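You operate a simulated robot arm through the tools that you are given. There is no shell and no other tool.

You are at the controls of a simulated robot arm. One attempt, no reset.

Task
Open the rack drawer, put the yellow rack spool in the inside of the rack drawer and shut the drawer again. Then open the banding bench drawer, take the white felt pad and leave it in the inside of the banding bench drawer, then shut the drawer. Do these in the order given. Set down upright: yellow rack spool.

Only the result counts: the job must be done as asked and must still hold three seconds after the hand-in. Knocking over, shifting, dropping, spilling or breaking anything else fails it.

Robot
A 7-joint arm with a two-finger parallel gripper on a trunk, on a base that drives. Base frame: it is fixed to the floor where the robot stands at the start and does not move with it; the origin is under the middle of the robot, x ahead of it, y to its left, z up. Lengths are in m, angles in rad, forces in N, time in s.
With the tool pointing down near the work surface it reaches from about 0.28 to 0.72 m from the robot's upright axis, wherever it stands. Its first joint turns from -2.897 to 2.897 rad. Places, roughly: banding bench drawer [-5.6, -6.1, 0.6]; inside of the banding bench drawer [-5.7, -6.2, 0.6]; inside of the rack drawer [0.5, 0.2, 0.5]; rack drawer [0.5, 0.1, 0.6]; white felt pad (9x6x5 cm) [-2.6, -6.4, 0.8]; yellow rack spool (8x7x11 cm) [0.7, 0.1, 1.1]. Payload 3.43 kg.
The tool frame sits at the grasp point between the pads (the TCP): z along the fingers, y along the line on which they close. The tips reach 0.03 m beyond it. The gripper opens to 0.094 m. The fingers are 0.028 m wide and 0.01 m thick; the gripper's body (0.05 by 0.096 m) begins 0.055 m behind the TCP.
Orientation is told as [roll, pitch, yaw] about the base's x, y, z axes, in that order, counted from this pose: with the fingers straight down and closing along the base's y, the tool's x points along the base's -x, its y along +y and its z along -z.

Tools
- The arm moves only by the tool arm_command. Its argument "motion" is a list of rows, each an object (a shift or turn left out is 0, a gripper value left out holds the last) with "grip": the closure in counts, from 0 (fully open) to 255 (shut); "slide": the shift along the tool's x, y, z in units of 25 mm (1.0 is 25 mm), a list of three; "angular": the turn, a rotation vector about the tool's x, y, z in units of 8 degrees (1.0 is 8 degrees), a list of three. In form: [{"grip": grip, "slide": [tx, ty, tz], "angular": [ax, ay, az]}, ...]. A call has 1 to 20 rows; each row shifts and turns the commanded pose from where the row before left it, along the tool's axes as they then stand. A call with a number of a shift or a turn outside -1 to 1 is refused whole. Rows are played at 5 a second. More than 0.05 m and 0.15 rad between two rows, or a gripper value outside its range, and nothing of the call is played. A pose out of reach is approached as far as the arm can. The call stops where the force on the tool passes 40 N (or 10 N more than at its start, if that is more) or the arm is blocked; 0.2 s more then pass. Each finger travels about 0.108 m/s and halts on what it meets, pressing with about 43 N; the grip force reading is that of the motor and also rises with nothing between the fingers. The clock runs only during rows and for 0.2 s after the last one: add rows that do not move to give the fingers time. The reply holds the time, the measured pose of the TCP, the force on the tool along the base axes, the opening and the grip force, in the units named above and with some noise, with the torque about the TCP (base axes, N m) and any sound that the robot's microphone picked up, and new pictures: "show" is both (left out), scene, wrist or none.
- Cameras (640 x 400 px; columns grow to the right, rows downward): "scene" is now at [0.4889, 0.0208, 1.4114]; the picture's right is [0.00, -0.79, 0.61], its down [-0.75, 0.40, 0.53] and it looks along [-0.66, -0.46, -0.59] (base axes); focal length 214 px, centre (320, 200). "wrist" rides on the gripper at [0.076, 0.014, -0.102] in the tool frame; the picture's right is [-0.18, 0.98, 0.00], its down [-0.75, -0.14, -0.64] and it looks along [-0.63, -0.12, 0.77] (tool axes); focal length 243 px, centre (320, 200). There is no depth. A picture from a camera that has moved, and an enlarged one, comes with that camera's place and axes in the base frame and with its lens. The place of the scene camera against the robot may be out by one fixed shift of up to 0.012 m in any direction.
- slide_trunk(by): slides the trunk up (or, below 0, down) by that many m; the arm and the scene camera ride with it, the base frame stays. It gives what a move gives, with no picture.
- roll_base(legs): drives the robot by 1 to 6 legs, each [ahead, left, turn to the left] in m, m and rad, along the robot's own axes; the way and the turn of a leg run together, so that a leg with both is an arc; at most 1.5 m and 3.142 rad a leg. The arm and the cameras ride along, it lands a little off, and it stops where it bumps. It gives what a move gives, and a new picture of the scene camera.
- head_to(pan, tilt): turns the head with the scene camera to pan (to the left, within 1.396 rad either way) and tilt (down, from -0.506 to 1.204), counted from straight ahead of the robot. It gives what a move gives, and a new picture of the scene camera.
- close_up(camera, box): a new picture of the part [left, top, right, bottom] of that camera's present view, enlarged. The clock stands still meanwhile.
- sign_off(): hands the job in; it is judged then, once.

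Places have to be worked out from the pictures, the camera data and where the tool is seen. Open the gripper and draw the arm clear of the work before you hand the job in, unless the task says otherwise.

The tools are called after ">>>" by a JSON object that holds its "api" and its "payload". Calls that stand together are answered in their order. arm_command: Moves the arm, as the interface text tells. Its arguments: {"type":"object","properties":{"motion":{"type":"array"},"show":{"type":"string","enum":["both","scene","wrist","none"]}},"required":["motion"]} The other tools are called the same way: slide_trunk (by) slides the trunk up or down; roll_base (legs) drives the base; head_to (pan, tilt) turns the head that bears the scene camera; close_up (camera, box) takes an enlarged picture of a part of a camera's view; sign_off () hands the job in.

At the start:

```text
t: 0.0
eef_pos: [0.442, 0.0684, 1.3436]
orientation: [0.001, 0.0, -0.001]
ft_force: [1.0, 0.6, -0.3]
torque: [0.02, 0.01, 0.0]
grip_width: 0.0939
grasp_force: 0.0
trunk travel left (down, up): [-0.225, 0.365]
robot x, y, heading: [-0.0006, -0.0021, -0.001]
head pan, tilt: [-0.656, 0.726]
```

scene: 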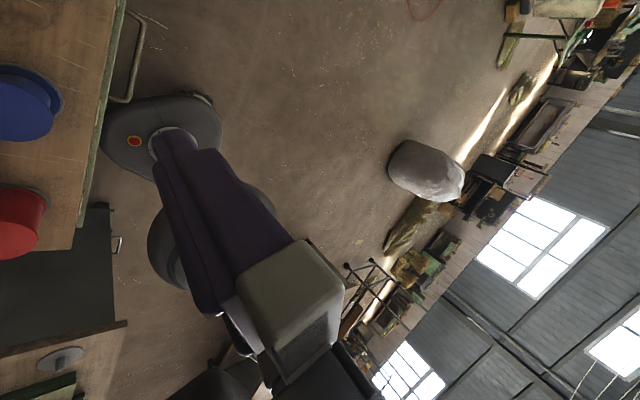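
wrist: 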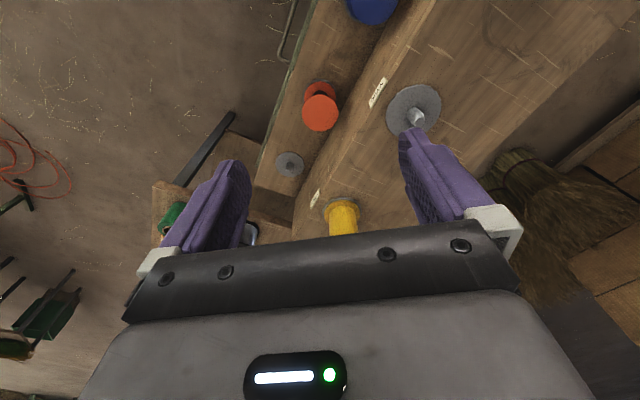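

The scene view looks back at the robot, and the wrist view shows a tiered rack with the yellow spool just ahead. I'll turn the head to learn how its pan and tilt map to the view.

>>> {"api": "head_to", "payload": {"pan": 0.0, "tilt": 0.9}}

>>> {"api": "close_up", "payload": {"camera": "wrist", "box": [220, 50, 480, 250]}}

```text
t: 1.0
eef_pos: [0.4423, 0.0684, 1.3427]
orientation: [-0.002, -0.001, 0.0]
ft_force: [-0.7, 0.5, 0.6]
torque: [0.03, 0.01, -0.05]
grip_width: 0.0942
grasp_force: 0.1
trunk travel left (down, up): [-0.225, 0.365]
robot x, y, heading: [0.0003, -0.0033, 0.002]
head pan, tilt: [0.0, 0.901]
camera scene: at [0.4749, 0.0719, 1.4024], right [0.0, -1.0, 0.0], down [-0.62, 0.0, 0.78], along [-0.78, 0.0, -0.62], focal length 214 px, centre (320, 200)
```

scene: 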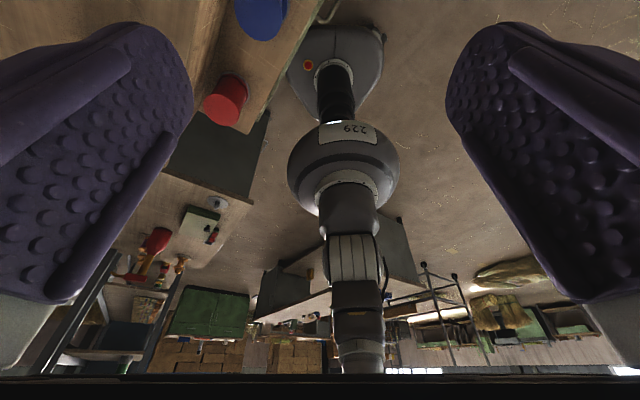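

```text
2.00 times, centred on (350, 150) of wrist
camera zoom: at [0.3648, 0.0834, 1.4453], right [0.18, 0.98, 0.0], down [0.75, -0.14, 0.64], along [0.63, -0.12, -0.77], focal length 485 px, centre (260, 300)
```

zoom: 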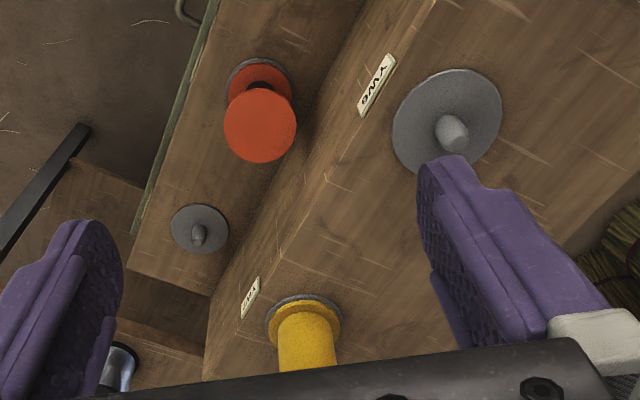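

The camera's axes show that tilt 0 looks straight down and negative tilt looks forward. I'll tilt to the limit to see the rack ahead.

>>> {"api": "head_to", "payload": {"pan": 0.0, "tilt": -0.5}}

```text
t: 2.6
eef_pos: [0.4435, 0.0696, 1.3433]
orientation: [0.0, -0.001, -0.001]
ft_force: [-0.6, 0.0, -0.3]
torque: [0.02, 0.01, 0.03]
grip_width: 0.094
grasp_force: 0.1
trunk travel left (down, up): [-0.225, 0.365]
robot x, y, heading: [0.0024, -0.0006, -0.001]
head pan, tilt: [0.0, -0.499]
camera scene: at [0.5949, 0.072, 1.4108], right [0.0, -1.0, 0.0], down [-0.88, 0.0, -0.48], along [0.48, 0.0, -0.88], focal length 214 px, centre (320, 200)
```

scene: 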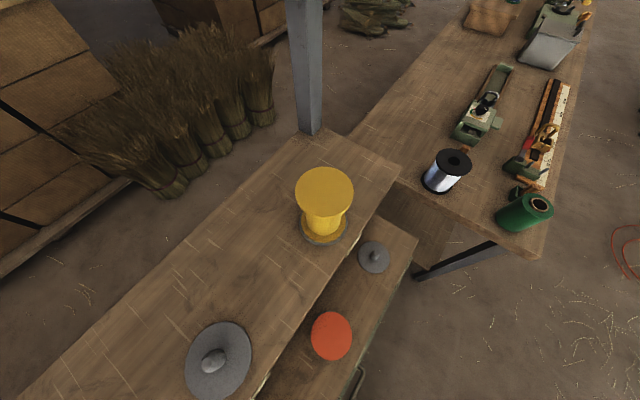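

The yellow spool stands on the top board near (0.74, 0.065), base about z 1.04, and the rack runs diagonally. Next I'll look straight down to find the drawer and its handle.

>>> {"api": "head_to", "payload": {"pan": 0.0, "tilt": 0.2}}

>>> {"api": "head_to", "payload": {"pan": 1.2, "tilt": 0.5}}

>>> {"api": "head_to", "payload": {"pan": -1.3, "tilt": -0.2}}

```text
t: 3.6
eef_pos: [0.4418, 0.0679, 1.3433]
orientation: [-0.001, 0.001, 0.0]
ft_force: [0.8, 0.2, -0.2]
torque: [0.0, -0.01, 0.02]
grip_width: 0.094
grasp_force: 0.0
trunk travel left (down, up): [-0.225, 0.365]
robot x, y, heading: [-0.0011, -0.0004, 0.002]
head pan, tilt: [0.0, 0.201]
camera scene: at [0.5365, 0.0719, 1.3848], right [0.0, -1.0, 0.0], down [-0.98, 0.0, 0.2], along [-0.2, 0.0, -0.98], focal length 214 px, centre (320, 200)
```

scene: 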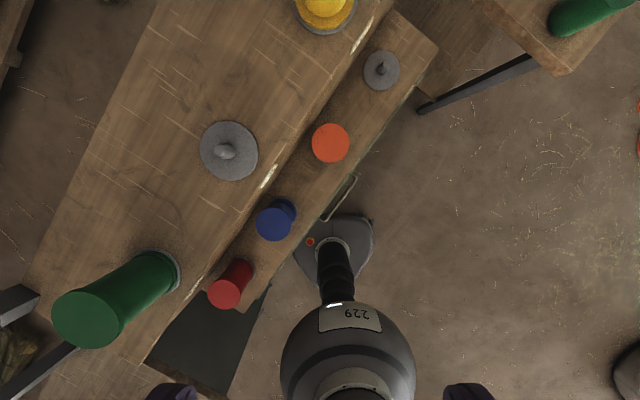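

```text
t: 5.0
eef_pos: [0.4433, 0.0688, 1.3432]
orientation: [-0.001, -0.002, 0.0]
ft_force: [0.1, 0.5, 0.7]
torque: [0.0, -0.03, 0.04]
grip_width: 0.0941
grasp_force: 0.1
trunk travel left (down, up): [-0.225, 0.365]
robot x, y, heading: [0.0029, -0.003, 0.001]
head pan, tilt: [1.201, 0.499]
camera scene: at [0.5088, 0.1568, 1.445], right [0.0, -0.36, -0.93], down [-0.88, -0.45, 0.17], along [-0.48, 0.82, -0.32], focal length 214 px, centre (320, 200)
```

scene: 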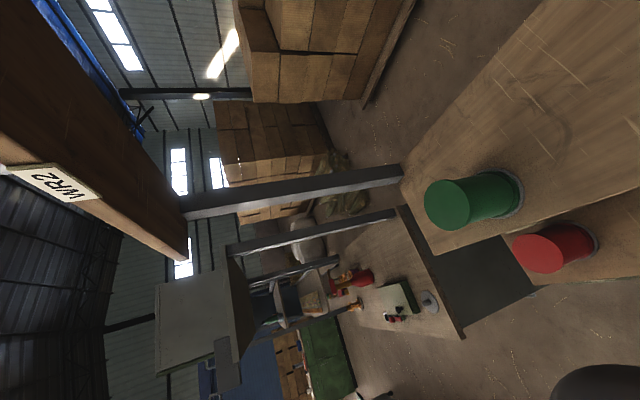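

```text
t: 7.3
eef_pos: [0.4439, 0.0693, 1.343]
orientation: [0.0, 0.001, 0.0]
ft_force: [-0.4, -0.2, -0.3]
torque: [-0.02, 0.0, -0.02]
grip_width: 0.0938
grasp_force: 0.1
trunk travel left (down, up): [-0.225, 0.365]
robot x, y, heading: [-0.0036, 0.0026, -0.001]
head pan, tilt: [-1.3, -0.201]
camera scene: at [0.5723, -0.0082, 1.4556], right [0.0, -0.27, 0.96], down [-0.98, -0.19, -0.05], along [0.2, -0.94, -0.26], focal length 214 px, centre (320, 200)
```

scene: 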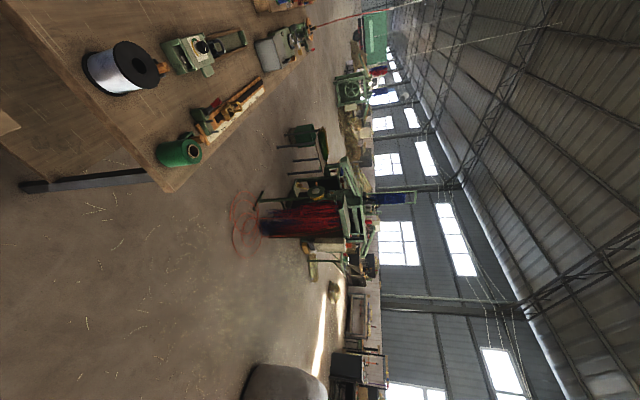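

The drawer lies under the lower shelf: handle bar near (0.39, 0, ~0.65), pull direction about (-0.58, -0.81), and a table corner at about (0.73, -0.55). The robot stands in the drawer's way, so I'll drive to about (0.36, -0.46) facing the rack, which keeps both spool and drawer in reach.

>>> {"api": "roll_base", "payload": {"legs": [[0, -0.46, 0], [0, 0, 0.953], [0.207, -0.292, 0]]}}

>>> {"api": "head_to", "payload": {"pan": 0.0, "tilt": 0.1}}

```text
t: 14.5
eef_pos: [0.5465, -0.0507, 1.3418]
orientation: [0.001, 0.001, 0.982]
ft_force: [1.0, 0.2, -0.5]
torque: [-0.03, 0.03, -0.01]
grip_width: 0.094
grasp_force: 0.0
trunk travel left (down, up): [-0.225, 0.365]
robot x, y, heading: [0.3619, -0.4569, 0.981]
head pan, tilt: [-1.3, -0.201]
camera scene: at [0.6868, 0.0136, 1.4555], right [0.22, -0.15, 0.96], down [-0.38, -0.92, -0.05], along [0.9, -0.36, -0.26], focal length 214 px, centre (320, 200)
```

scene: 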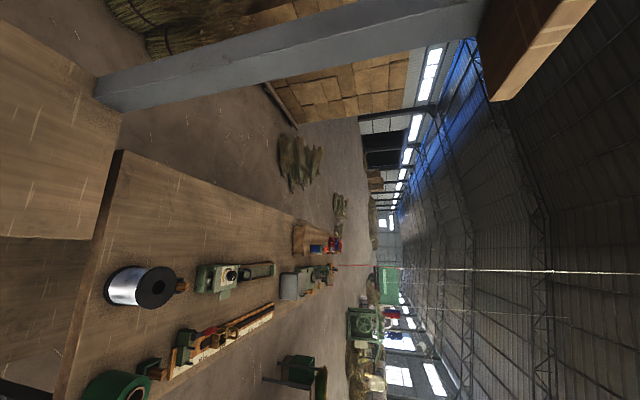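

```text
t: 16.0
eef_pos: [0.5467, -0.0514, 1.3431]
orientation: [-0.002, -0.001, 0.984]
ft_force: [-0.4, 0.5, -1.2]
torque: [0.02, 0.01, -0.02]
grip_width: 0.0939
grasp_force: 0.0
trunk travel left (down, up): [-0.225, 0.365]
robot x, y, heading: [0.3574, -0.456, 0.98]
head pan, tilt: [0.0, 0.099]
camera scene: at [0.6048, 0.036, 1.3859], right [0.83, -0.55, 0.0], down [-0.55, -0.83, 0.1], along [-0.05, -0.08, -1.0], focal length 214 px, centre (320, 200)
```

scene: 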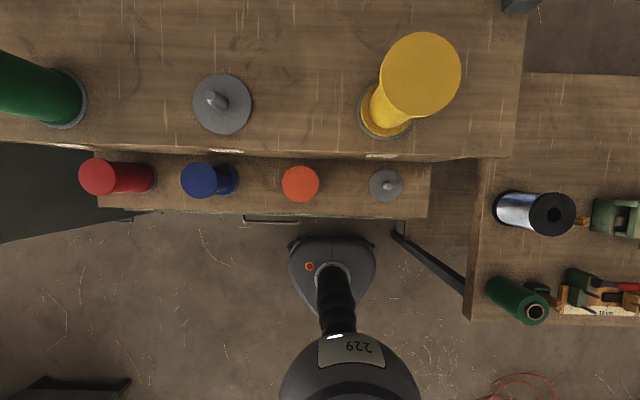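

The robot now faces the rack squarely with everything in view. I'll zoom in on the drawer edge and handle before moving.

>>> {"api": "close_up", "payload": {"camera": "scene", "box": [80, 130, 440, 260]}}

>>> {"api": "close_up", "payload": {"camera": "scene", "box": [330, 10, 530, 170]}}

>>> {"api": "head_to", "payload": {"pan": 0.0, "tilt": 0.8}}

```text
1.78 times, centred on (260, 195) of scene
camera zoom: at [0.6048, 0.036, 1.3859], right [0.83, -0.55, 0.0], down [-0.55, -0.83, 0.1], along [-0.05, -0.08, -1.0], focal length 381 px, centre (427, 209)
```

zoom: 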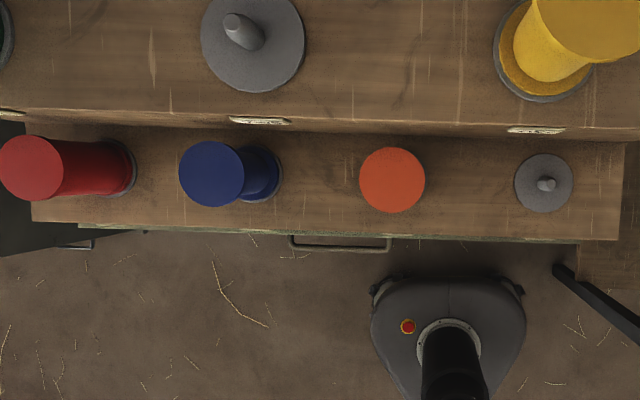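

```text
2.50 times, centred on (430, 90) of scene
camera zoom: at [0.6048, 0.036, 1.3859], right [0.83, -0.55, 0.0], down [-0.55, -0.83, 0.1], along [-0.05, -0.08, -1.0], focal length 536 px, centre (45, 475)
```

zoom: 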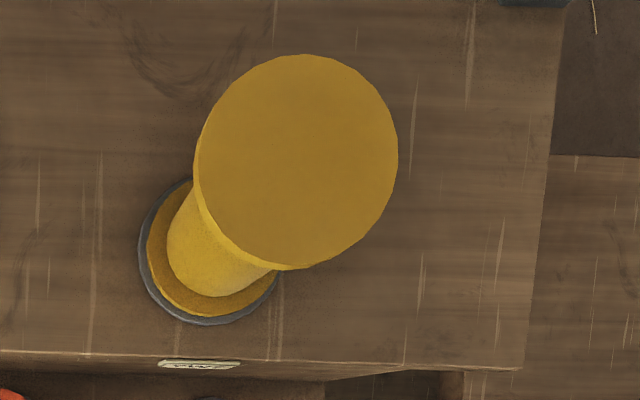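

```text
t: 17.1
eef_pos: [0.5468, -0.0526, 1.3423]
orientation: [-0.001, -0.001, 0.982]
ft_force: [0.2, 0.2, 0.0]
torque: [0.02, -0.01, -0.03]
grip_width: 0.0939
grasp_force: 0.1
trunk travel left (down, up): [-0.225, 0.365]
robot x, y, heading: [0.3544, -0.4585, 0.988]
head pan, tilt: [0.0, 0.799]
camera scene: at [0.5698, -0.0164, 1.3972], right [0.83, -0.55, 0.0], down [-0.39, -0.58, 0.72], along [-0.4, -0.6, -0.7], focal length 214 px, centre (320, 200)
```

scene: 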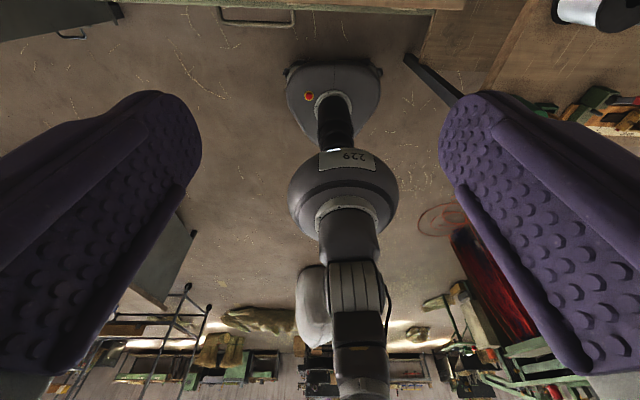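

I put the yellow spool's axis at about (0.743, 0.066), top z 1.165, and the handle bar at about (0.40, 0.006, 0.715). I'll draw the arm back and left of the rack, high up, and turn the tool so the fingers close across the bar.

>>> {"api": "arm_command", "payload": {"motion": [{"slide": [1, 1, 0]}, {"slide": [1, 1, 0]}, {"slide": [1, 1, 0]}, {"slide": [1, 1, 0]}, {"slide": [1, 1, 0]}, {"slide": [1, 1, 0]}, {"slide": [0.6, 0, 0]}, {"angular": [0, 0, -1]}, {"angular": [0, 0, -1]}, {"angular": [0, 0, -1]}, {"angular": [0, 0, -1]}, {"angular": [0, 0, -1]}, {"angular": [0, 0, -1]}, {"angular": [0, 0, -1]}, {"angular": [0, 0, -1]}, {"angular": [0, 0, -1]}, {"angular": [0, 0, -1]}, {"angular": [0, 0, -1]}, {"slide": [0, 0, 0]}]}}

```text
t: 21.1
eef_pos: [0.3291, -0.1054, 1.3422]
orientation: [0.0, -0.001, 2.521]
ft_force: [0.0, 0.4, 0.6]
torque: [-0.02, 0.01, 0.01]
grip_width: 0.0939
grasp_force: 0.0
trunk travel left (down, up): [-0.225, 0.365]
robot x, y, heading: [0.3578, -0.4568, 0.985]
head pan, tilt: [0.0, 0.799]
camera scene: at [0.3017, -0.0799, 1.3971], right [0.58, 0.81, 0.0], down [0.57, -0.41, 0.72], along [0.58, -0.42, -0.7], focal length 214 px, centre (320, 200)
camera wrist: at [0.3822, -0.1607, 1.4452], right [-0.72, -0.69, 0.0], down [-0.53, 0.55, 0.64], along [-0.44, 0.46, -0.77], focal length 243 px, centre (320, 200)
```

scene: 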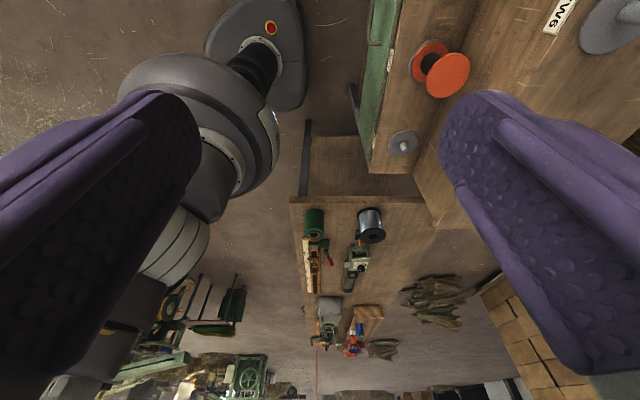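
wrist: 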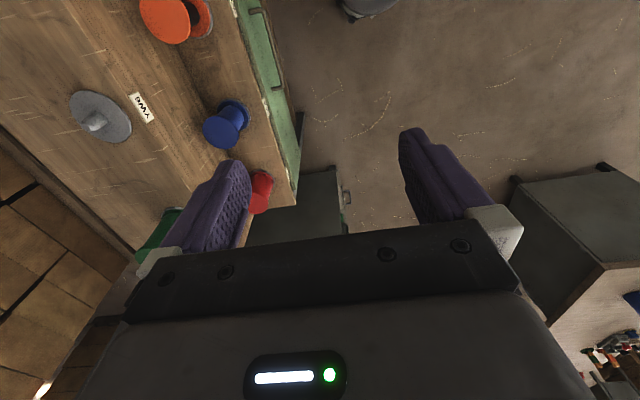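

The scene camera turns out to ride on the hand. The tool is at (0.33, -0.105), in front of the rack, and the drawer front is the green panel; I'll descend straight down for a closer look at the handle.

>>> {"api": "arm_command", "payload": {"motion": [{"slide": [0, 0, 1]}, {"slide": [0, 0, 1]}, {"slide": [0, 0, 1]}, {"slide": [0, 0, 1]}, {"slide": [0, 0, 1]}, {"slide": [0, 0, 1]}, {"slide": [0, 0, 1]}, {"slide": [0, 0, 1]}, {"slide": [0, 0, 1]}, {"slide": [0, 0, 1]}, {"slide": [0, 0, 1]}, {"slide": [0, 0, 1]}, {"slide": [0, 0, 1]}, {"slide": [0, 0, 1]}, {"slide": [0, 0, 1]}, {"slide": [0, 0, 1]}, {"slide": [0, 0, 0]}]}}

>>> {"api": "head_to", "payload": {"pan": 0.6, "tilt": 0.0}}

```text
t: 24.7
eef_pos: [0.3301, -0.1043, 0.9427]
orientation: [-0.001, -0.001, 2.519]
ft_force: [0.3, -0.4, 0.6]
torque: [0.0, -0.02, 0.02]
grip_width: 0.0939
grasp_force: 0.0
trunk travel left (down, up): [-0.225, 0.365]
robot x, y, heading: [0.3607, -0.4536, 0.986]
head pan, tilt: [0.0, 0.799]
camera scene: at [0.3011, -0.0786, 0.9967], right [0.58, 0.81, 0.0], down [0.57, -0.41, 0.72], along [0.58, -0.42, -0.7], focal length 214 px, centre (320, 200)
camera wrist: at [0.3815, -0.1595, 1.0447], right [-0.72, -0.69, 0.0], down [-0.53, 0.55, 0.64], along [-0.44, 0.46, -0.77], focal length 243 px, centre (320, 200)
```

scene: 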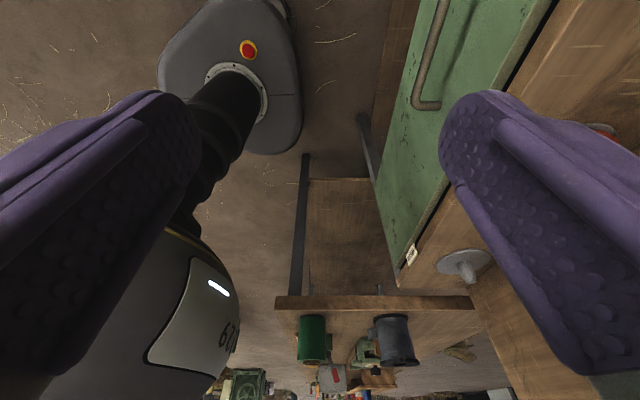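
wrist: 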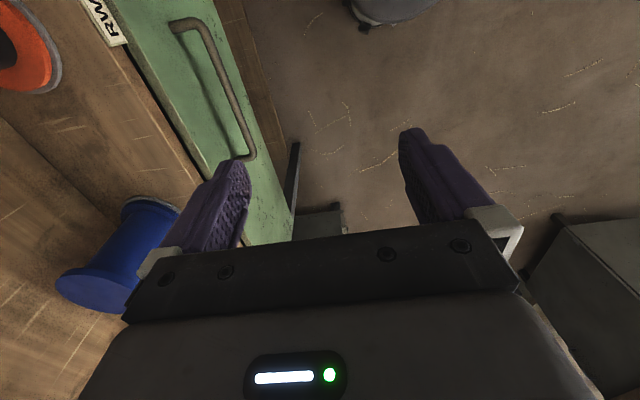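

```text
t: 25.8
eef_pos: [0.3304, -0.1045, 0.9426]
orientation: [-0.001, 0.0, 2.518]
ft_force: [0.0, 0.0, 1.3]
torque: [0.01, 0.0, -0.01]
grip_width: 0.0942
grasp_force: 0.1
trunk travel left (down, up): [-0.225, 0.365]
robot x, y, heading: [0.3606, -0.4547, 0.981]
head pan, tilt: [0.6, 0.0]
camera scene: at [0.2129, -0.0779, 1.0033], right [0.48, 0.67, -0.56], down [0.81, -0.58, 0.0], along [-0.33, -0.46, -0.83], focal length 214 px, centre (320, 200)
```

scene: 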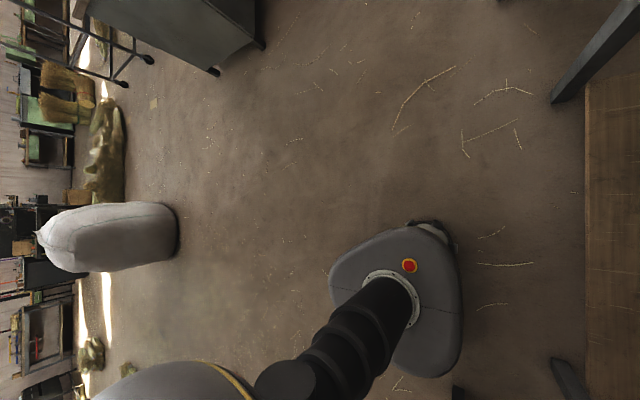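

The handle bar runs along the green front, about 0.16 m long and near z 0.70. I'll turn the head back toward it and descend another 0.15 m, still clear in front, to triangulate its height with the wrist camera.

>>> {"api": "arm_command", "payload": {"motion": [{"slide": [0, 0, 1]}, {"slide": [0, 0, 1]}, {"slide": [0, 0, 1]}, {"slide": [0, 0, 1]}, {"slide": [0, 0, 1]}, {"slide": [0, 0, 1]}, {"slide": [0, 0, 0]}]}}

>>> {"api": "head_to", "payload": {"pan": -0.8, "tilt": 0.5}}

>>> {"api": "close_up", "payload": {"camera": "wrist", "box": [80, 0, 340, 200]}}

```text
t: 27.4
eef_pos: [0.3295, -0.1058, 0.7925]
orientation: [0.002, -0.001, 2.518]
ft_force: [0.0, 0.3, 0.4]
torque: [0.02, -0.02, -0.01]
grip_width: 0.094
grasp_force: 0.0
trunk travel left (down, up): [-0.225, 0.365]
robot x, y, heading: [0.3595, -0.4586, 0.982]
head pan, tilt: [0.6, 0.0]
camera scene: at [0.2139, -0.08, 0.8529], right [0.48, 0.67, -0.56], down [0.81, -0.58, 0.0], along [-0.33, -0.46, -0.83], focal length 214 px, centre (320, 200)
camera wrist: at [0.3825, -0.1616, 0.8945], right [-0.72, -0.69, 0.0], down [-0.53, 0.55, 0.64], along [-0.44, 0.46, -0.77], focal length 243 px, centre (320, 200)
```

scene: 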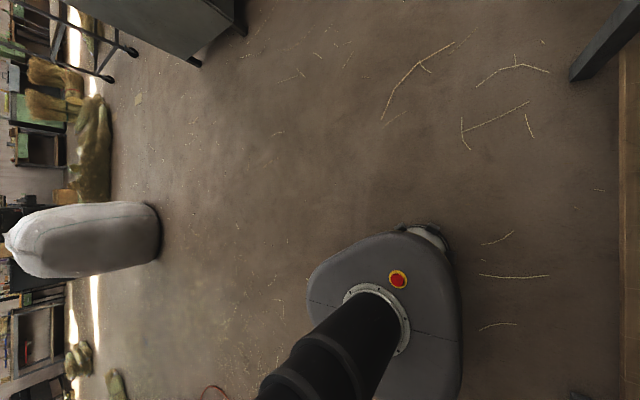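
wrist: 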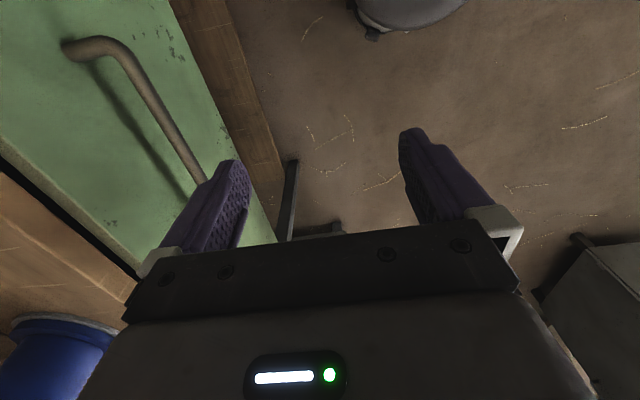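

```text
t: 28.9
eef_pos: [0.3287, -0.1053, 0.7918]
orientation: [0.001, 0.001, 2.518]
ft_force: [-0.3, -0.6, -0.7]
torque: [-0.02, 0.02, -0.03]
grip_width: 0.0938
grasp_force: 0.1
trunk travel left (down, up): [-0.225, 0.365]
robot x, y, heading: [0.3567, -0.4563, 0.982]
head pan, tilt: [-0.799, 0.499]
camera scene: at [0.319, -0.0126, 0.8639], right [0.41, 0.57, 0.72], down [0.51, -0.79, 0.33], along [0.76, 0.23, -0.61], focal length 214 px, centre (320, 200)
```

scene: 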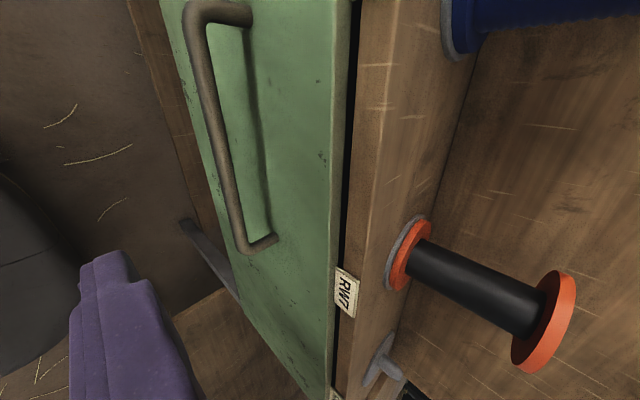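

```text
2.00 times, centred on (210, 100) of wrist
camera zoom: at [0.3826, -0.1617, 0.8948], right [-0.72, -0.69, 0.0], down [-0.53, 0.55, 0.64], along [-0.44, 0.46, -0.77], focal length 485 px, centre (540, 400)
```

zoom: 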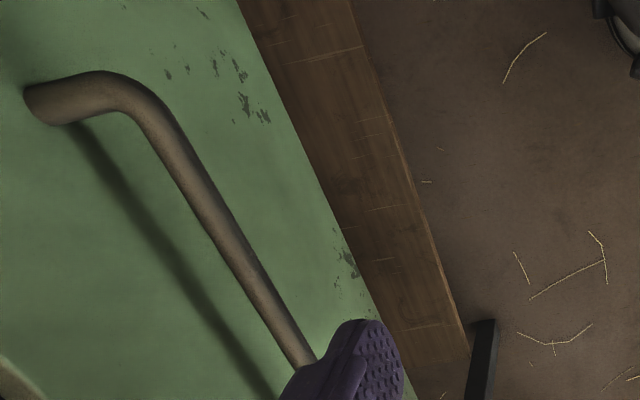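

The green front and its bar handle are clear, but my height estimates for the bar scatter between 0.58 and 0.71. I'll shift 5 cm to the right and take enlarged wrist views at two heights.

>>> {"api": "arm_command", "payload": {"motion": [{"slide": [1, 0, 0]}, {"slide": [1, 0, 0]}, {"slide": [0, 0, 0]}, {"slide": [0, 0, 0]}], "show": "wrist"}}

>>> {"api": "close_up", "payload": {"camera": "wrist", "box": [80, 0, 340, 200]}}

>>> {"api": "arm_command", "payload": {"motion": [{"slide": [0, 0, -1]}, {"slide": [0, 0, -1]}, {"slide": [0, 0, -1]}, {"slide": [0, 0, -1]}, {"slide": [0, 0, 0]}, {"slide": [0, 0, 0]}], "show": "wrist"}}

>>> {"api": "close_up", "payload": {"camera": "wrist", "box": [80, 0, 340, 200]}}

```text
t: 29.9
eef_pos: [0.3692, -0.1352, 0.7925]
orientation: [0.002, -0.002, 2.519]
ft_force: [1.2, -0.4, -0.1]
torque: [-0.01, 0.01, 0.04]
grip_width: 0.094
grasp_force: 0.2
trunk travel left (down, up): [-0.225, 0.365]
robot x, y, heading: [0.358, -0.4567, 0.985]
head pan, tilt: [-0.799, 0.499]
camera wrist: at [0.4221, -0.1908, 0.8949], right [-0.72, -0.69, 0.0], down [-0.53, 0.55, 0.64], along [-0.44, 0.46, -0.77], focal length 243 px, centre (320, 200)
```

wrist: 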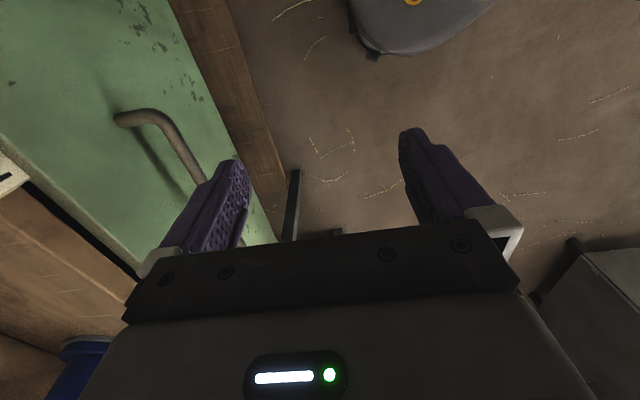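

```text
2.00 times, centred on (210, 100) of wrist
camera zoom: at [0.4221, -0.1908, 0.8949], right [-0.72, -0.69, 0.0], down [-0.53, 0.55, 0.64], along [-0.44, 0.46, -0.77], focal length 485 px, centre (540, 400)
```

zoom: 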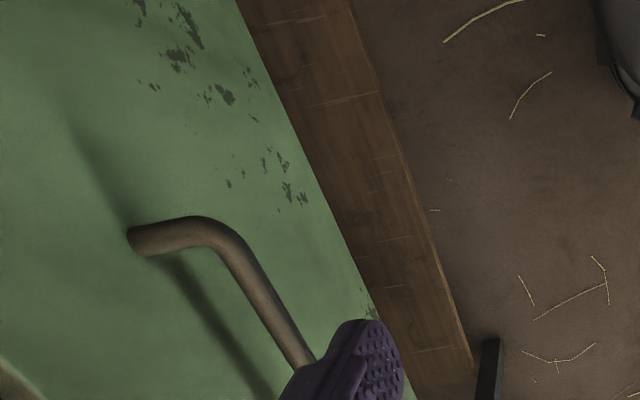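

```text
t: 31.3
eef_pos: [0.3718, -0.1355, 0.8937]
orientation: [-0.001, 0.001, 2.52]
ft_force: [-0.1, 0.3, -0.8]
torque: [0.01, 0.0, -0.02]
grip_width: 0.0939
grasp_force: 0.0
trunk travel left (down, up): [-0.225, 0.365]
robot x, y, heading: [0.3602, -0.4587, 0.984]
head pan, tilt: [-0.799, 0.499]
camera wrist: at [0.4235, -0.1908, 0.9952], right [-0.72, -0.69, 0.0], down [-0.53, 0.55, 0.64], along [-0.44, 0.46, -0.77], focal length 243 px, centre (320, 200)
```

wrist: 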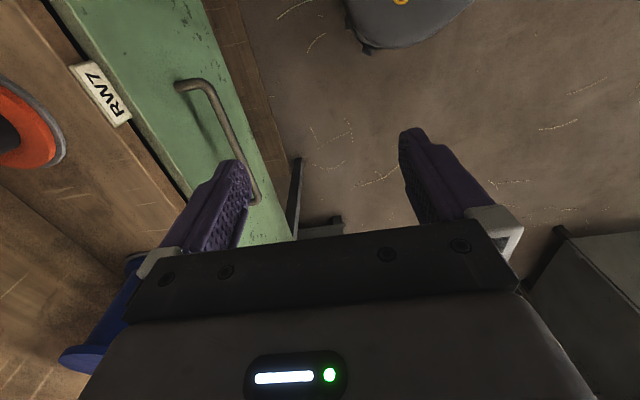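

```text
2.00 times, centred on (210, 100) of wrist
camera zoom: at [0.4235, -0.1908, 0.9952], right [-0.72, -0.69, 0.0], down [-0.53, 0.55, 0.64], along [-0.44, 0.46, -0.77], focal length 485 px, centre (540, 400)
```

zoom: 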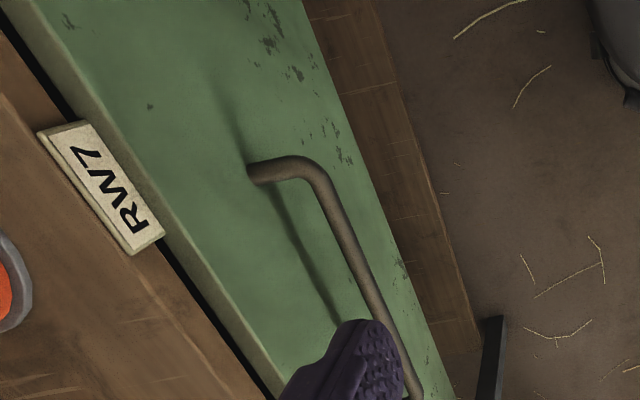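

Triangulating with the wrist camera gives the bar axis at n≈0.228 (distance along the rack normal), z≈0.704, about 3.2 cm in front of the green face, with its middle at e≈0.328 along the rack. I'll tilt the tool 24° toward the rack, narrow the fingers to about 3 cm and go to a point 10 cm back along the tool axis.

>>> {"api": "arm_command", "payload": {"motion": [{"slide": [-1, 0, 0], "grip": 174}, {"slide": [-1, 0, 0]}, {"slide": [-0.14, 0, 0]}, {"angular": [1, 0, 0]}, {"angular": [1, 0, 0]}, {"angular": [1, 0, 0]}, {"slide": [0, -0.35, 1]}, {"slide": [0, -0.35, 1]}, {"slide": [0, -0.35, 1]}, {"slide": [0, -0.35, 1]}, {"slide": [0, 0, 0.2]}, {"slide": [0, 0, 0]}, {"slide": [0, 0, 0]}]}}

>>> {"api": "close_up", "payload": {"camera": "wrist", "box": [160, 60, 420, 220]}}

```text
t: 34.1
eef_pos: [0.3716, -0.0426, 0.8114]
orientation: [-0.418, 0.001, 2.516]
ft_force: [0.5, 0.0, 0.0]
torque: [0.01, -0.01, -0.01]
grip_width: 0.0301
grasp_force: 0.1
trunk travel left (down, up): [-0.225, 0.365]
robot x, y, heading: [0.3581, -0.4606, 0.981]
head pan, tilt: [-0.799, 0.499]
camera scene: at [0.3406, 0.0245, 0.9045], right [0.2, 0.28, 0.94], down [0.45, -0.88, 0.17], along [0.87, 0.39, -0.3], focal length 214 px, centre (320, 200)
camera wrist: at [0.3995, -0.1309, 0.8999], right [-0.67, -0.62, -0.4], down [-0.69, 0.33, 0.64], along [-0.27, 0.71, -0.65], focal length 243 px, centre (320, 200)
```

scene: 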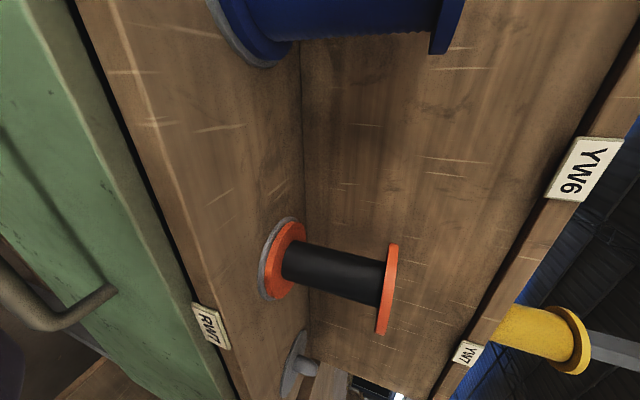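
wrist: 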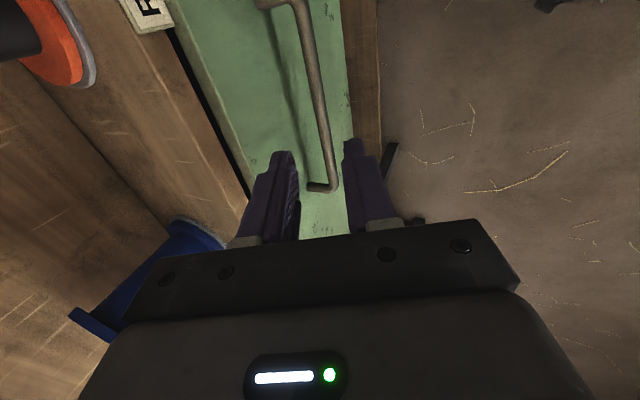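

```text
2.46 times, centred on (290, 140) of wrist
camera zoom: at [0.3995, -0.1309, 0.8999], right [-0.67, -0.62, -0.4], down [-0.69, 0.33, 0.64], along [-0.27, 0.71, -0.65], focal length 597 px, centre (394, 348)
```

zoom: 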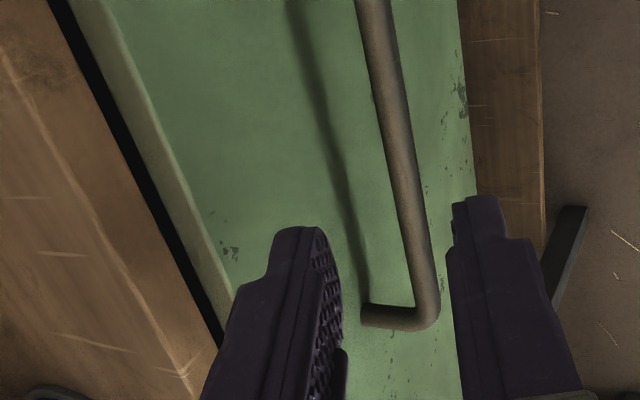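

The bar passes exactly through the projected tool axis, about 0.12 m ahead. I'll advance 7.5 cm along the tool axis and check again.

>>> {"api": "arm_command", "payload": {"motion": [{"slide": [0, 0, 1]}, {"slide": [0, 0, 1]}, {"slide": [0, 0, 1]}, {"slide": [0, 0, 0]}, {"slide": [0, 0, 0]}], "show": "wrist"}}

>>> {"api": "close_up", "payload": {"camera": "wrist", "box": [220, 80, 420, 220]}}

```text
t: 35.3
eef_pos: [0.3872, -0.0174, 0.7422]
orientation: [-0.419, 0.001, 2.518]
ft_force: [1.1, 0.6, -0.6]
torque: [0.01, 0.01, 0.02]
grip_width: 0.0299
grasp_force: 0.0
trunk travel left (down, up): [-0.225, 0.365]
robot x, y, heading: [0.3561, -0.4576, 0.983]
head pan, tilt: [-0.799, 0.499]
camera wrist: at [0.4162, -0.1057, 0.8287], right [-0.67, -0.62, -0.4], down [-0.69, 0.33, 0.64], along [-0.27, 0.71, -0.65], focal length 243 px, centre (320, 200)
```

wrist: 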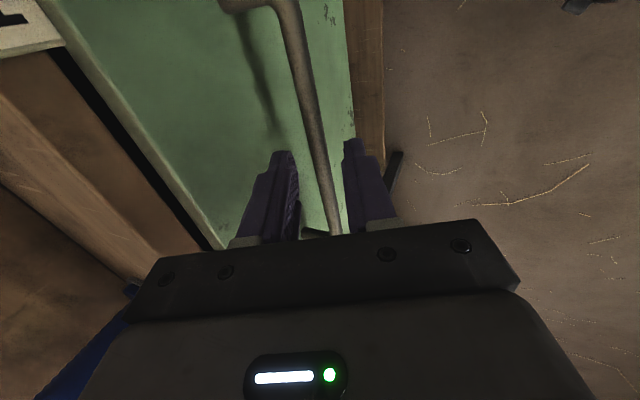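

```text
2.86 times, centred on (320, 150) of wrist
camera zoom: at [0.4162, -0.1057, 0.8287], right [-0.67, -0.62, -0.4], down [-0.69, 0.33, 0.64], along [-0.27, 0.71, -0.65], focal length 693 px, centre (320, 343)
```

zoom: 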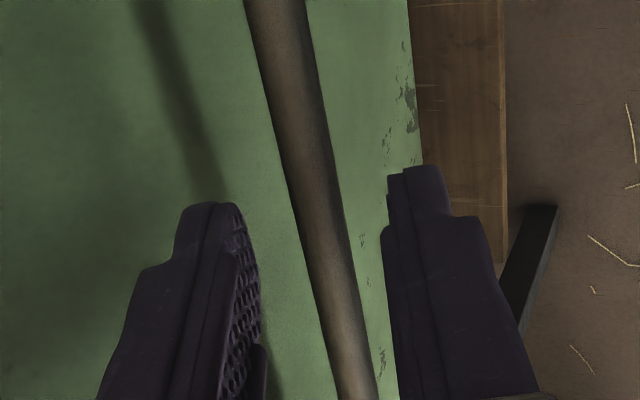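

The bar stays centred between the fingers. I'll advance the last 2.5 cm and close on it.

>>> {"api": "arm_command", "payload": {"motion": [{"slide": [0, 0, 0.5]}, {"slide": [0, 0, 0.5]}, {"slide": [0, 0, 0]}, {"grip": 255}, {"grip": 255}, {"grip": 255}, {"grip": 255}]}}

```text
t: 36.9
eef_pos: [0.3946, -0.0089, 0.7189]
orientation: [-0.418, 0.0, 2.519]
ft_force: [0.9, 2.2, 6.9]
torque: [-0.01, -0.2, 0.12]
grip_width: 0.0117
grasp_force: 44.9
trunk travel left (down, up): [-0.225, 0.365]
robot x, y, heading: [0.3593, -0.4574, 0.984]
head pan, tilt: [-0.799, 0.499]
camera scene: at [0.3636, 0.058, 0.8111], right [0.2, 0.28, 0.94], down [0.45, -0.88, 0.16], along [0.87, 0.39, -0.3], focal length 214 px, centre (320, 200)
camera wrist: at [0.4226, -0.0974, 0.8063], right [-0.67, -0.62, -0.4], down [-0.69, 0.33, 0.64], along [-0.27, 0.71, -0.65], focal length 243 px, centre (320, 200)
```

scene: 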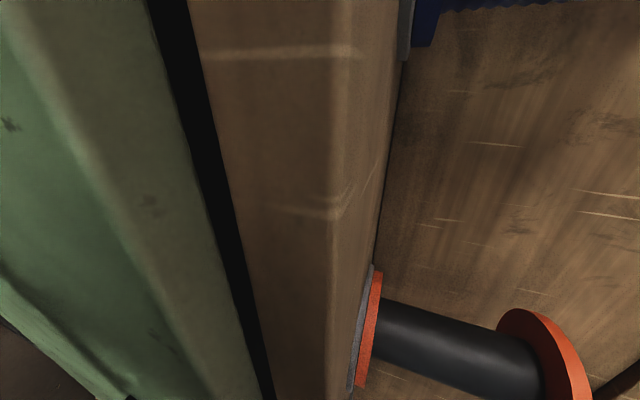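
wrist: 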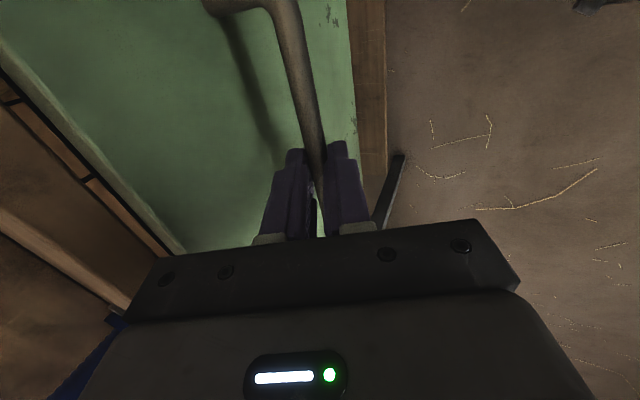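

The bar is held (11.7 mm between the fingers). I'll pull straight out along the rack normal by 10 cm and watch the force.

>>> {"api": "arm_command", "payload": {"motion": [{"slide": [0, 0.457, -0.204]}, {"slide": [0, 0.457, -0.204]}, {"slide": [0, 0.685, -0.305]}, {"slide": [0, 0.685, -0.305]}, {"slide": [0, 0.685, -0.305]}, {"slide": [0, 0.685, -0.305]}, {"slide": [0, 0, 0]}]}}

```text
t: 38.5
eef_pos: [0.3367, -0.0905, 0.7192]
orientation: [-0.421, 0.001, 2.518]
ft_force: [-6.5, 3.1, 7.3]
torque: [-0.44, -0.65, -0.22]
grip_width: 0.0118
grasp_force: 44.8
trunk travel left (down, up): [-0.225, 0.365]
robot x, y, heading: [0.3591, -0.4552, 0.985]
head pan, tilt: [-0.799, 0.499]
camera scene: at [0.3052, -0.0236, 0.8111], right [0.2, 0.28, 0.94], down [0.45, -0.88, 0.17], along [0.87, 0.39, -0.3], focal length 214 px, centre (320, 200)
camera wrist: at [0.3642, -0.1789, 0.8065], right [-0.67, -0.62, -0.4], down [-0.69, 0.33, 0.64], along [-0.27, 0.71, -0.65], focal length 243 px, centre (320, 200)
```

scene: 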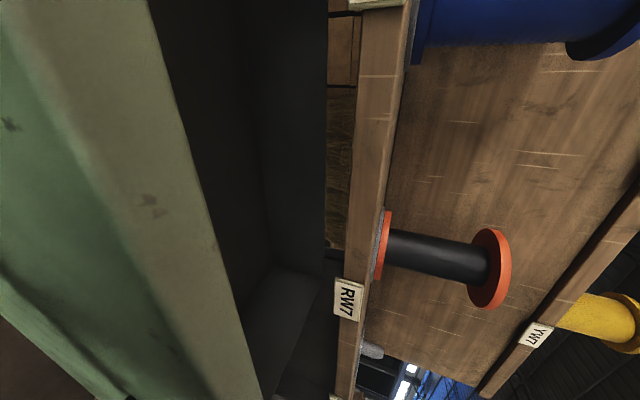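
wrist: 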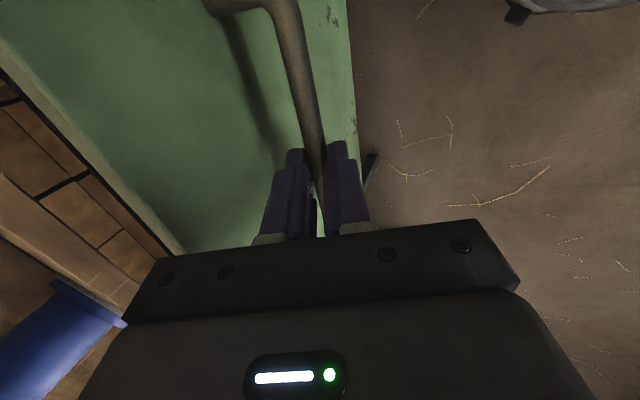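

The drawer is sliding out with little force. I'll pull another 10 cm.

>>> {"api": "arm_command", "payload": {"motion": [{"slide": [0, 0.685, -0.305]}, {"slide": [0, 0.685, -0.305]}, {"slide": [0, 0.685, -0.305]}, {"slide": [0, 0.685, -0.305]}, {"slide": [0, 0.457, -0.204]}, {"slide": [0, 0.457, -0.204]}, {"slide": [0, 0, 0]}]}}

```text
t: 40.1
eef_pos: [0.2776, -0.1724, 0.7198]
orientation: [-0.417, 0.003, 2.522]
ft_force: [-2.2, -0.1, -38.4]
torque: [-0.23, 0.21, 0.0]
grip_width: 0.0119
grasp_force: 45.3
trunk travel left (down, up): [-0.225, 0.365]
robot x, y, heading: [0.3562, -0.4566, 0.981]
head pan, tilt: [-0.799, 0.499]
camera scene: at [0.2465, -0.1053, 0.8115], right [0.2, 0.28, 0.94], down [0.45, -0.88, 0.17], along [0.87, 0.39, -0.3], focal length 214 px, centre (320, 200)
camera wrist: at [0.3056, -0.2606, 0.8073], right [-0.67, -0.62, -0.4], down [-0.69, 0.33, 0.64], along [-0.27, 0.71, -0.65], focal length 243 px, centre (320, 200)
```

scene: 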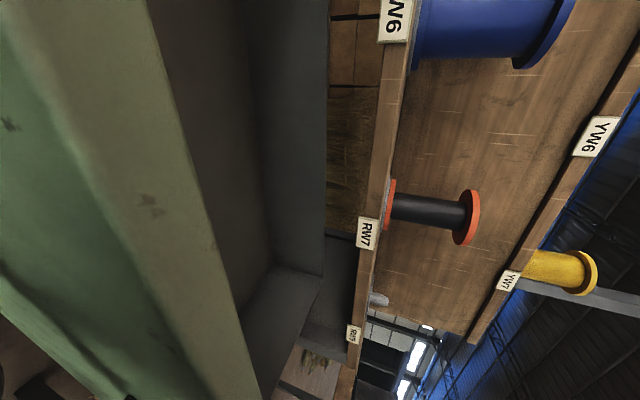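
wrist: 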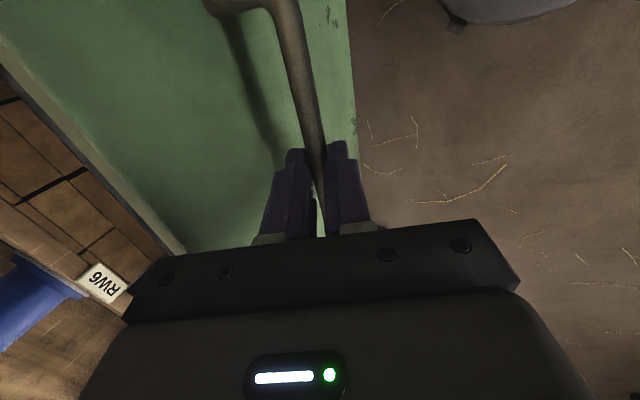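

The drawer is open 20 cm, which is enough. I'll ease the fingers open to 3 cm and back out along the tool axis.

>>> {"api": "arm_command", "payload": {"motion": [{"grip": 174}, {"grip": 174}, {"grip": 174}, {"slide": [0, 0, -0.5]}, {"slide": [0, 0, -1]}, {"slide": [0, 0, -1]}, {"slide": [0, 0, -1]}, {"slide": [0, 0, -1]}, {"slide": [0, 0, 0]}]}}

```text
t: 41.7
eef_pos: [0.2548, -0.1915, 0.7941]
orientation: [-0.424, -0.019, 2.521]
ft_force: [-2.8, 3.2, 0.2]
torque: [-0.28, -0.33, -0.32]
grip_width: 0.0301
grasp_force: 0.1
trunk travel left (down, up): [-0.225, 0.365]
robot x, y, heading: [0.3579, -0.4617, 0.984]
head pan, tilt: [-0.799, 0.499]
stopped in row 7: the force on the tool passed its limit at 76 N (the readings are from after the stop); the commanded pose is now the measured one
camera scene: at [0.2245, -0.1267, 0.8872], right [0.21, 0.27, 0.94], down [0.46, -0.88, 0.15], along [0.86, 0.4, -0.31], focal length 214 px, centre (320, 200)
camera wrist: at [0.284, -0.2818, 0.8793], right [-0.68, -0.62, -0.4], down [-0.68, 0.32, 0.66], along [-0.28, 0.72, -0.64], focal length 243 px, centre (320, 200)
```

scene: 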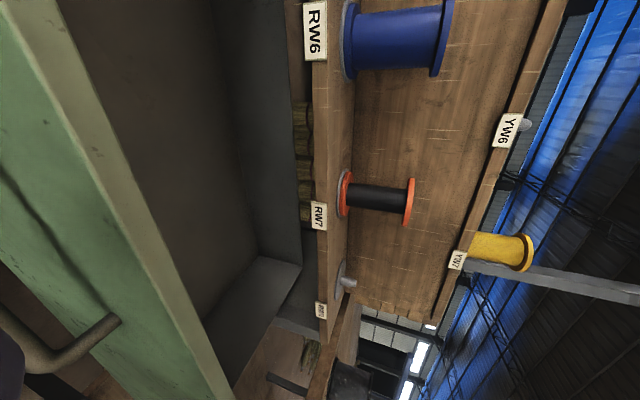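
wrist: 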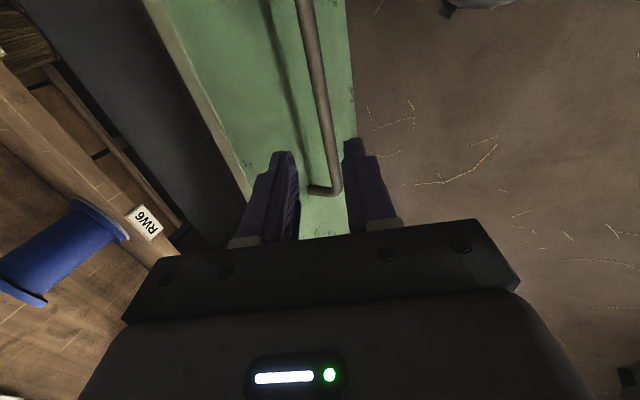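

The fingers are clear of the bar, but the retreat brought the hand close to the robot's own body (76 N, now relaxed). I'll lift straight up in small steps while reducing the tilt.

>>> {"api": "arm_command", "payload": {"motion": [{"slide": [0, -0.2, -0.45]}, {"slide": [0, -0.4, -0.9]}, {"slide": [0, -0.4, -0.9], "angular": [-0.5, 0, 0]}, {"slide": [0, -0.3, -0.9], "angular": [-0.5, 0, 0]}, {"slide": [0, -0.3, -0.9], "angular": [-1, 0, 0]}, {"slide": [0, -0.2, -0.9], "angular": [-1, 0, 0]}, {"slide": [0, 0, -1]}, {"slide": [0, 0, -1]}, {"slide": [0, 0, -1]}, {"slide": [0, 0, -1]}, {"slide": [0, 0, 0]}]}}

```text
t: 42.1
eef_pos: [0.2519, -0.1891, 0.8015]
orientation: [-0.43, -0.031, 2.523]
ft_force: [0.2, 1.6, 0.4]
torque: [-0.1, -0.07, 0.01]
grip_width: 0.0299
grasp_force: 0.0
trunk travel left (down, up): [-0.225, 0.365]
robot x, y, heading: [0.3589, -0.4572, 0.979]
head pan, tilt: [-0.799, 0.499]
stopped in row 1: the force on the tool passed its limit at 46 N (the readings are from after the stop); the commanded pose is now the measured one
camera scene: at [0.2224, -0.1242, 0.8967], right [0.22, 0.26, 0.94], down [0.46, -0.88, 0.14], along [0.86, 0.4, -0.31], focal length 214 px, centre (320, 200)
camera wrist: at [0.2821, -0.2792, 0.8871], right [-0.68, -0.62, -0.4], down [-0.68, 0.31, 0.66], along [-0.28, 0.72, -0.63], focal length 243 px, centre (320, 200)
```

scene: 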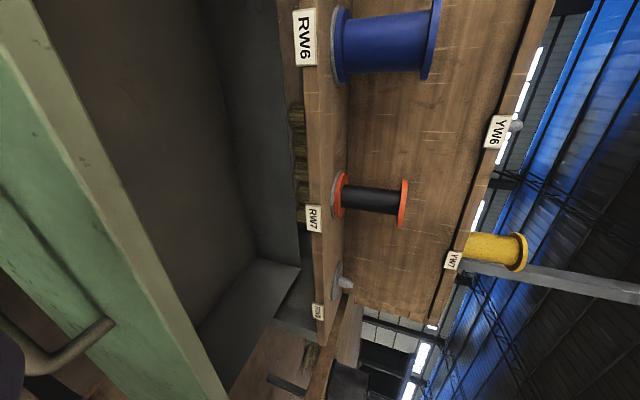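
wrist: 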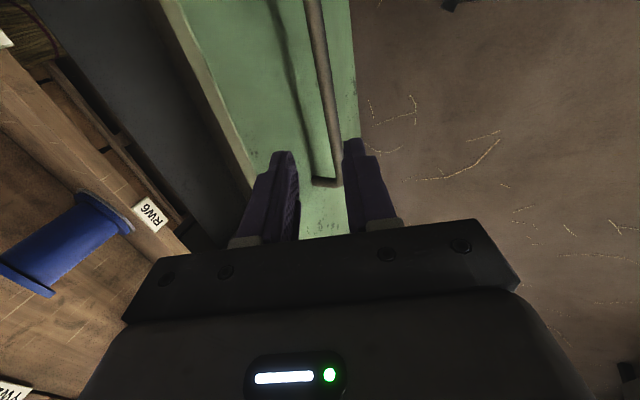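

The force pulse looks like self-contact between the folded arm and the hand. I'll raise the trunk 0.15 m, which lifts the whole arm rigidly away from the drawer, so I can then extend freely.

>>> {"api": "slide_trunk", "payload": {"by": 0.15}}

>>> {"api": "head_to", "payload": {"pan": 0.6, "tilt": 0.6}}

```text
t: 43.9
eef_pos: [0.2517, -0.1888, 0.9516]
orientation: [-0.429, -0.026, 2.524]
ft_force: [-2.8, 3.3, 0.1]
torque: [-0.39, -0.2, -0.17]
grip_width: 0.0299
grasp_force: 0.0
trunk travel left (down, up): [-0.375, 0.215]
robot x, y, heading: [0.357, -0.4576, 0.981]
head pan, tilt: [-0.799, 0.499]
```

```text
t: 45.4
eef_pos: [0.251, -0.1877, 0.9511]
orientation: [-0.43, -0.029, 2.524]
ft_force: [-2.3, 4.2, -2.3]
torque: [-0.06, -0.1, -0.09]
grip_width: 0.0299
grasp_force: 0.1
trunk travel left (down, up): [-0.375, 0.215]
robot x, y, heading: [0.3548, -0.4584, 0.98]
head pan, tilt: [0.6, 0.6]
camera scene: at [0.1702, -0.2108, 0.9899], right [0.57, 0.81, -0.17], down [0.74, -0.41, 0.53], along [0.36, -0.43, -0.83], focal length 214 px, centre (320, 200)
```

scene: 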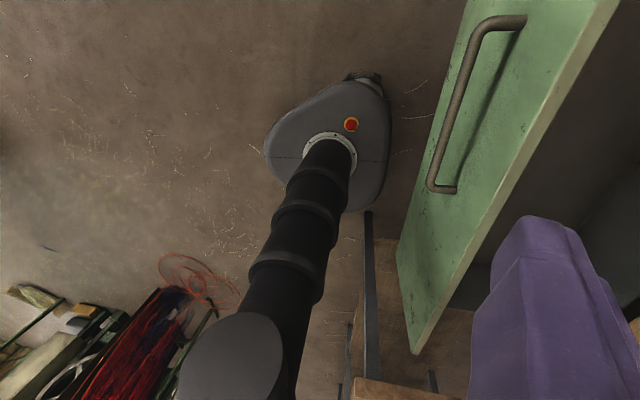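

The arm is now 15 cm higher, well above the drawer. I'll move away from the robot's body (into the open space over the drawer) and straighten the tool.

>>> {"api": "arm_command", "payload": {"motion": [{"slide": [0, -0.45, 0.2]}, {"slide": [0, -0.9, 0.4]}, {"slide": [0, -0.9, 0.3], "angular": [-1, 0, 0]}, {"slide": [0, -0.9, 0.2], "angular": [-1, 0, 0]}, {"slide": [0, -0.9, 0], "angular": [-1, 0, 0]}, {"slide": [0, 0, -1], "angular": [0, 0.2, 0]}, {"slide": [0, 0, -1]}, {"slide": [0, 0, -1]}, {"slide": [0, 0, -1]}, {"slide": [0, 0, 0]}]}}

```text
t: 47.6
eef_pos: [0.3126, -0.1057, 1.0589]
orientation: [-0.011, 0.002, 2.524]
ft_force: [-0.4, -1.6, -0.3]
torque: [-0.03, 0.0, 0.02]
grip_width: 0.0299
grasp_force: 0.0
trunk travel left (down, up): [-0.375, 0.215]
robot x, y, heading: [0.3588, -0.4584, 0.983]
head pan, tilt: [0.6, 0.6]
camera scene: at [0.2407, -0.1109, 1.1221], right [0.48, 0.68, -0.56], down [0.85, -0.22, 0.47], along [0.19, -0.7, -0.69], focal length 214 px, centre (320, 200)
camera wrist: at [0.3639, -0.161, 1.1627], right [-0.72, -0.69, -0.01], down [-0.54, 0.55, 0.64], along [-0.44, 0.47, -0.77], focal length 243 px, centre (320, 200)
```

scene: 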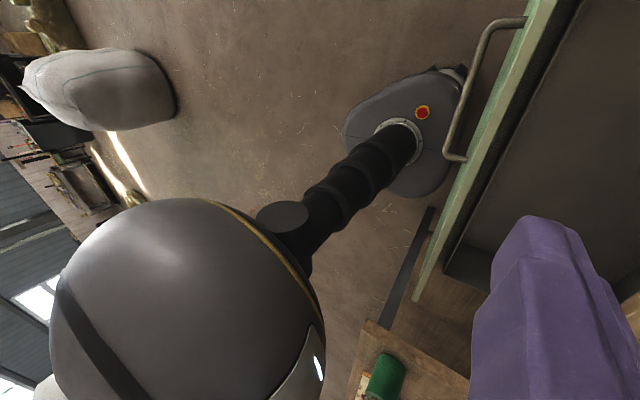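
wrist: 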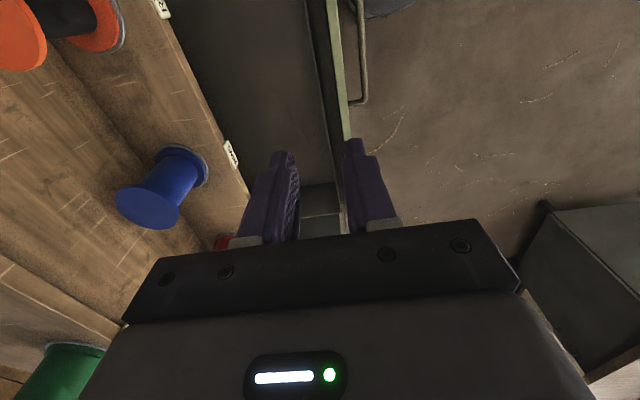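

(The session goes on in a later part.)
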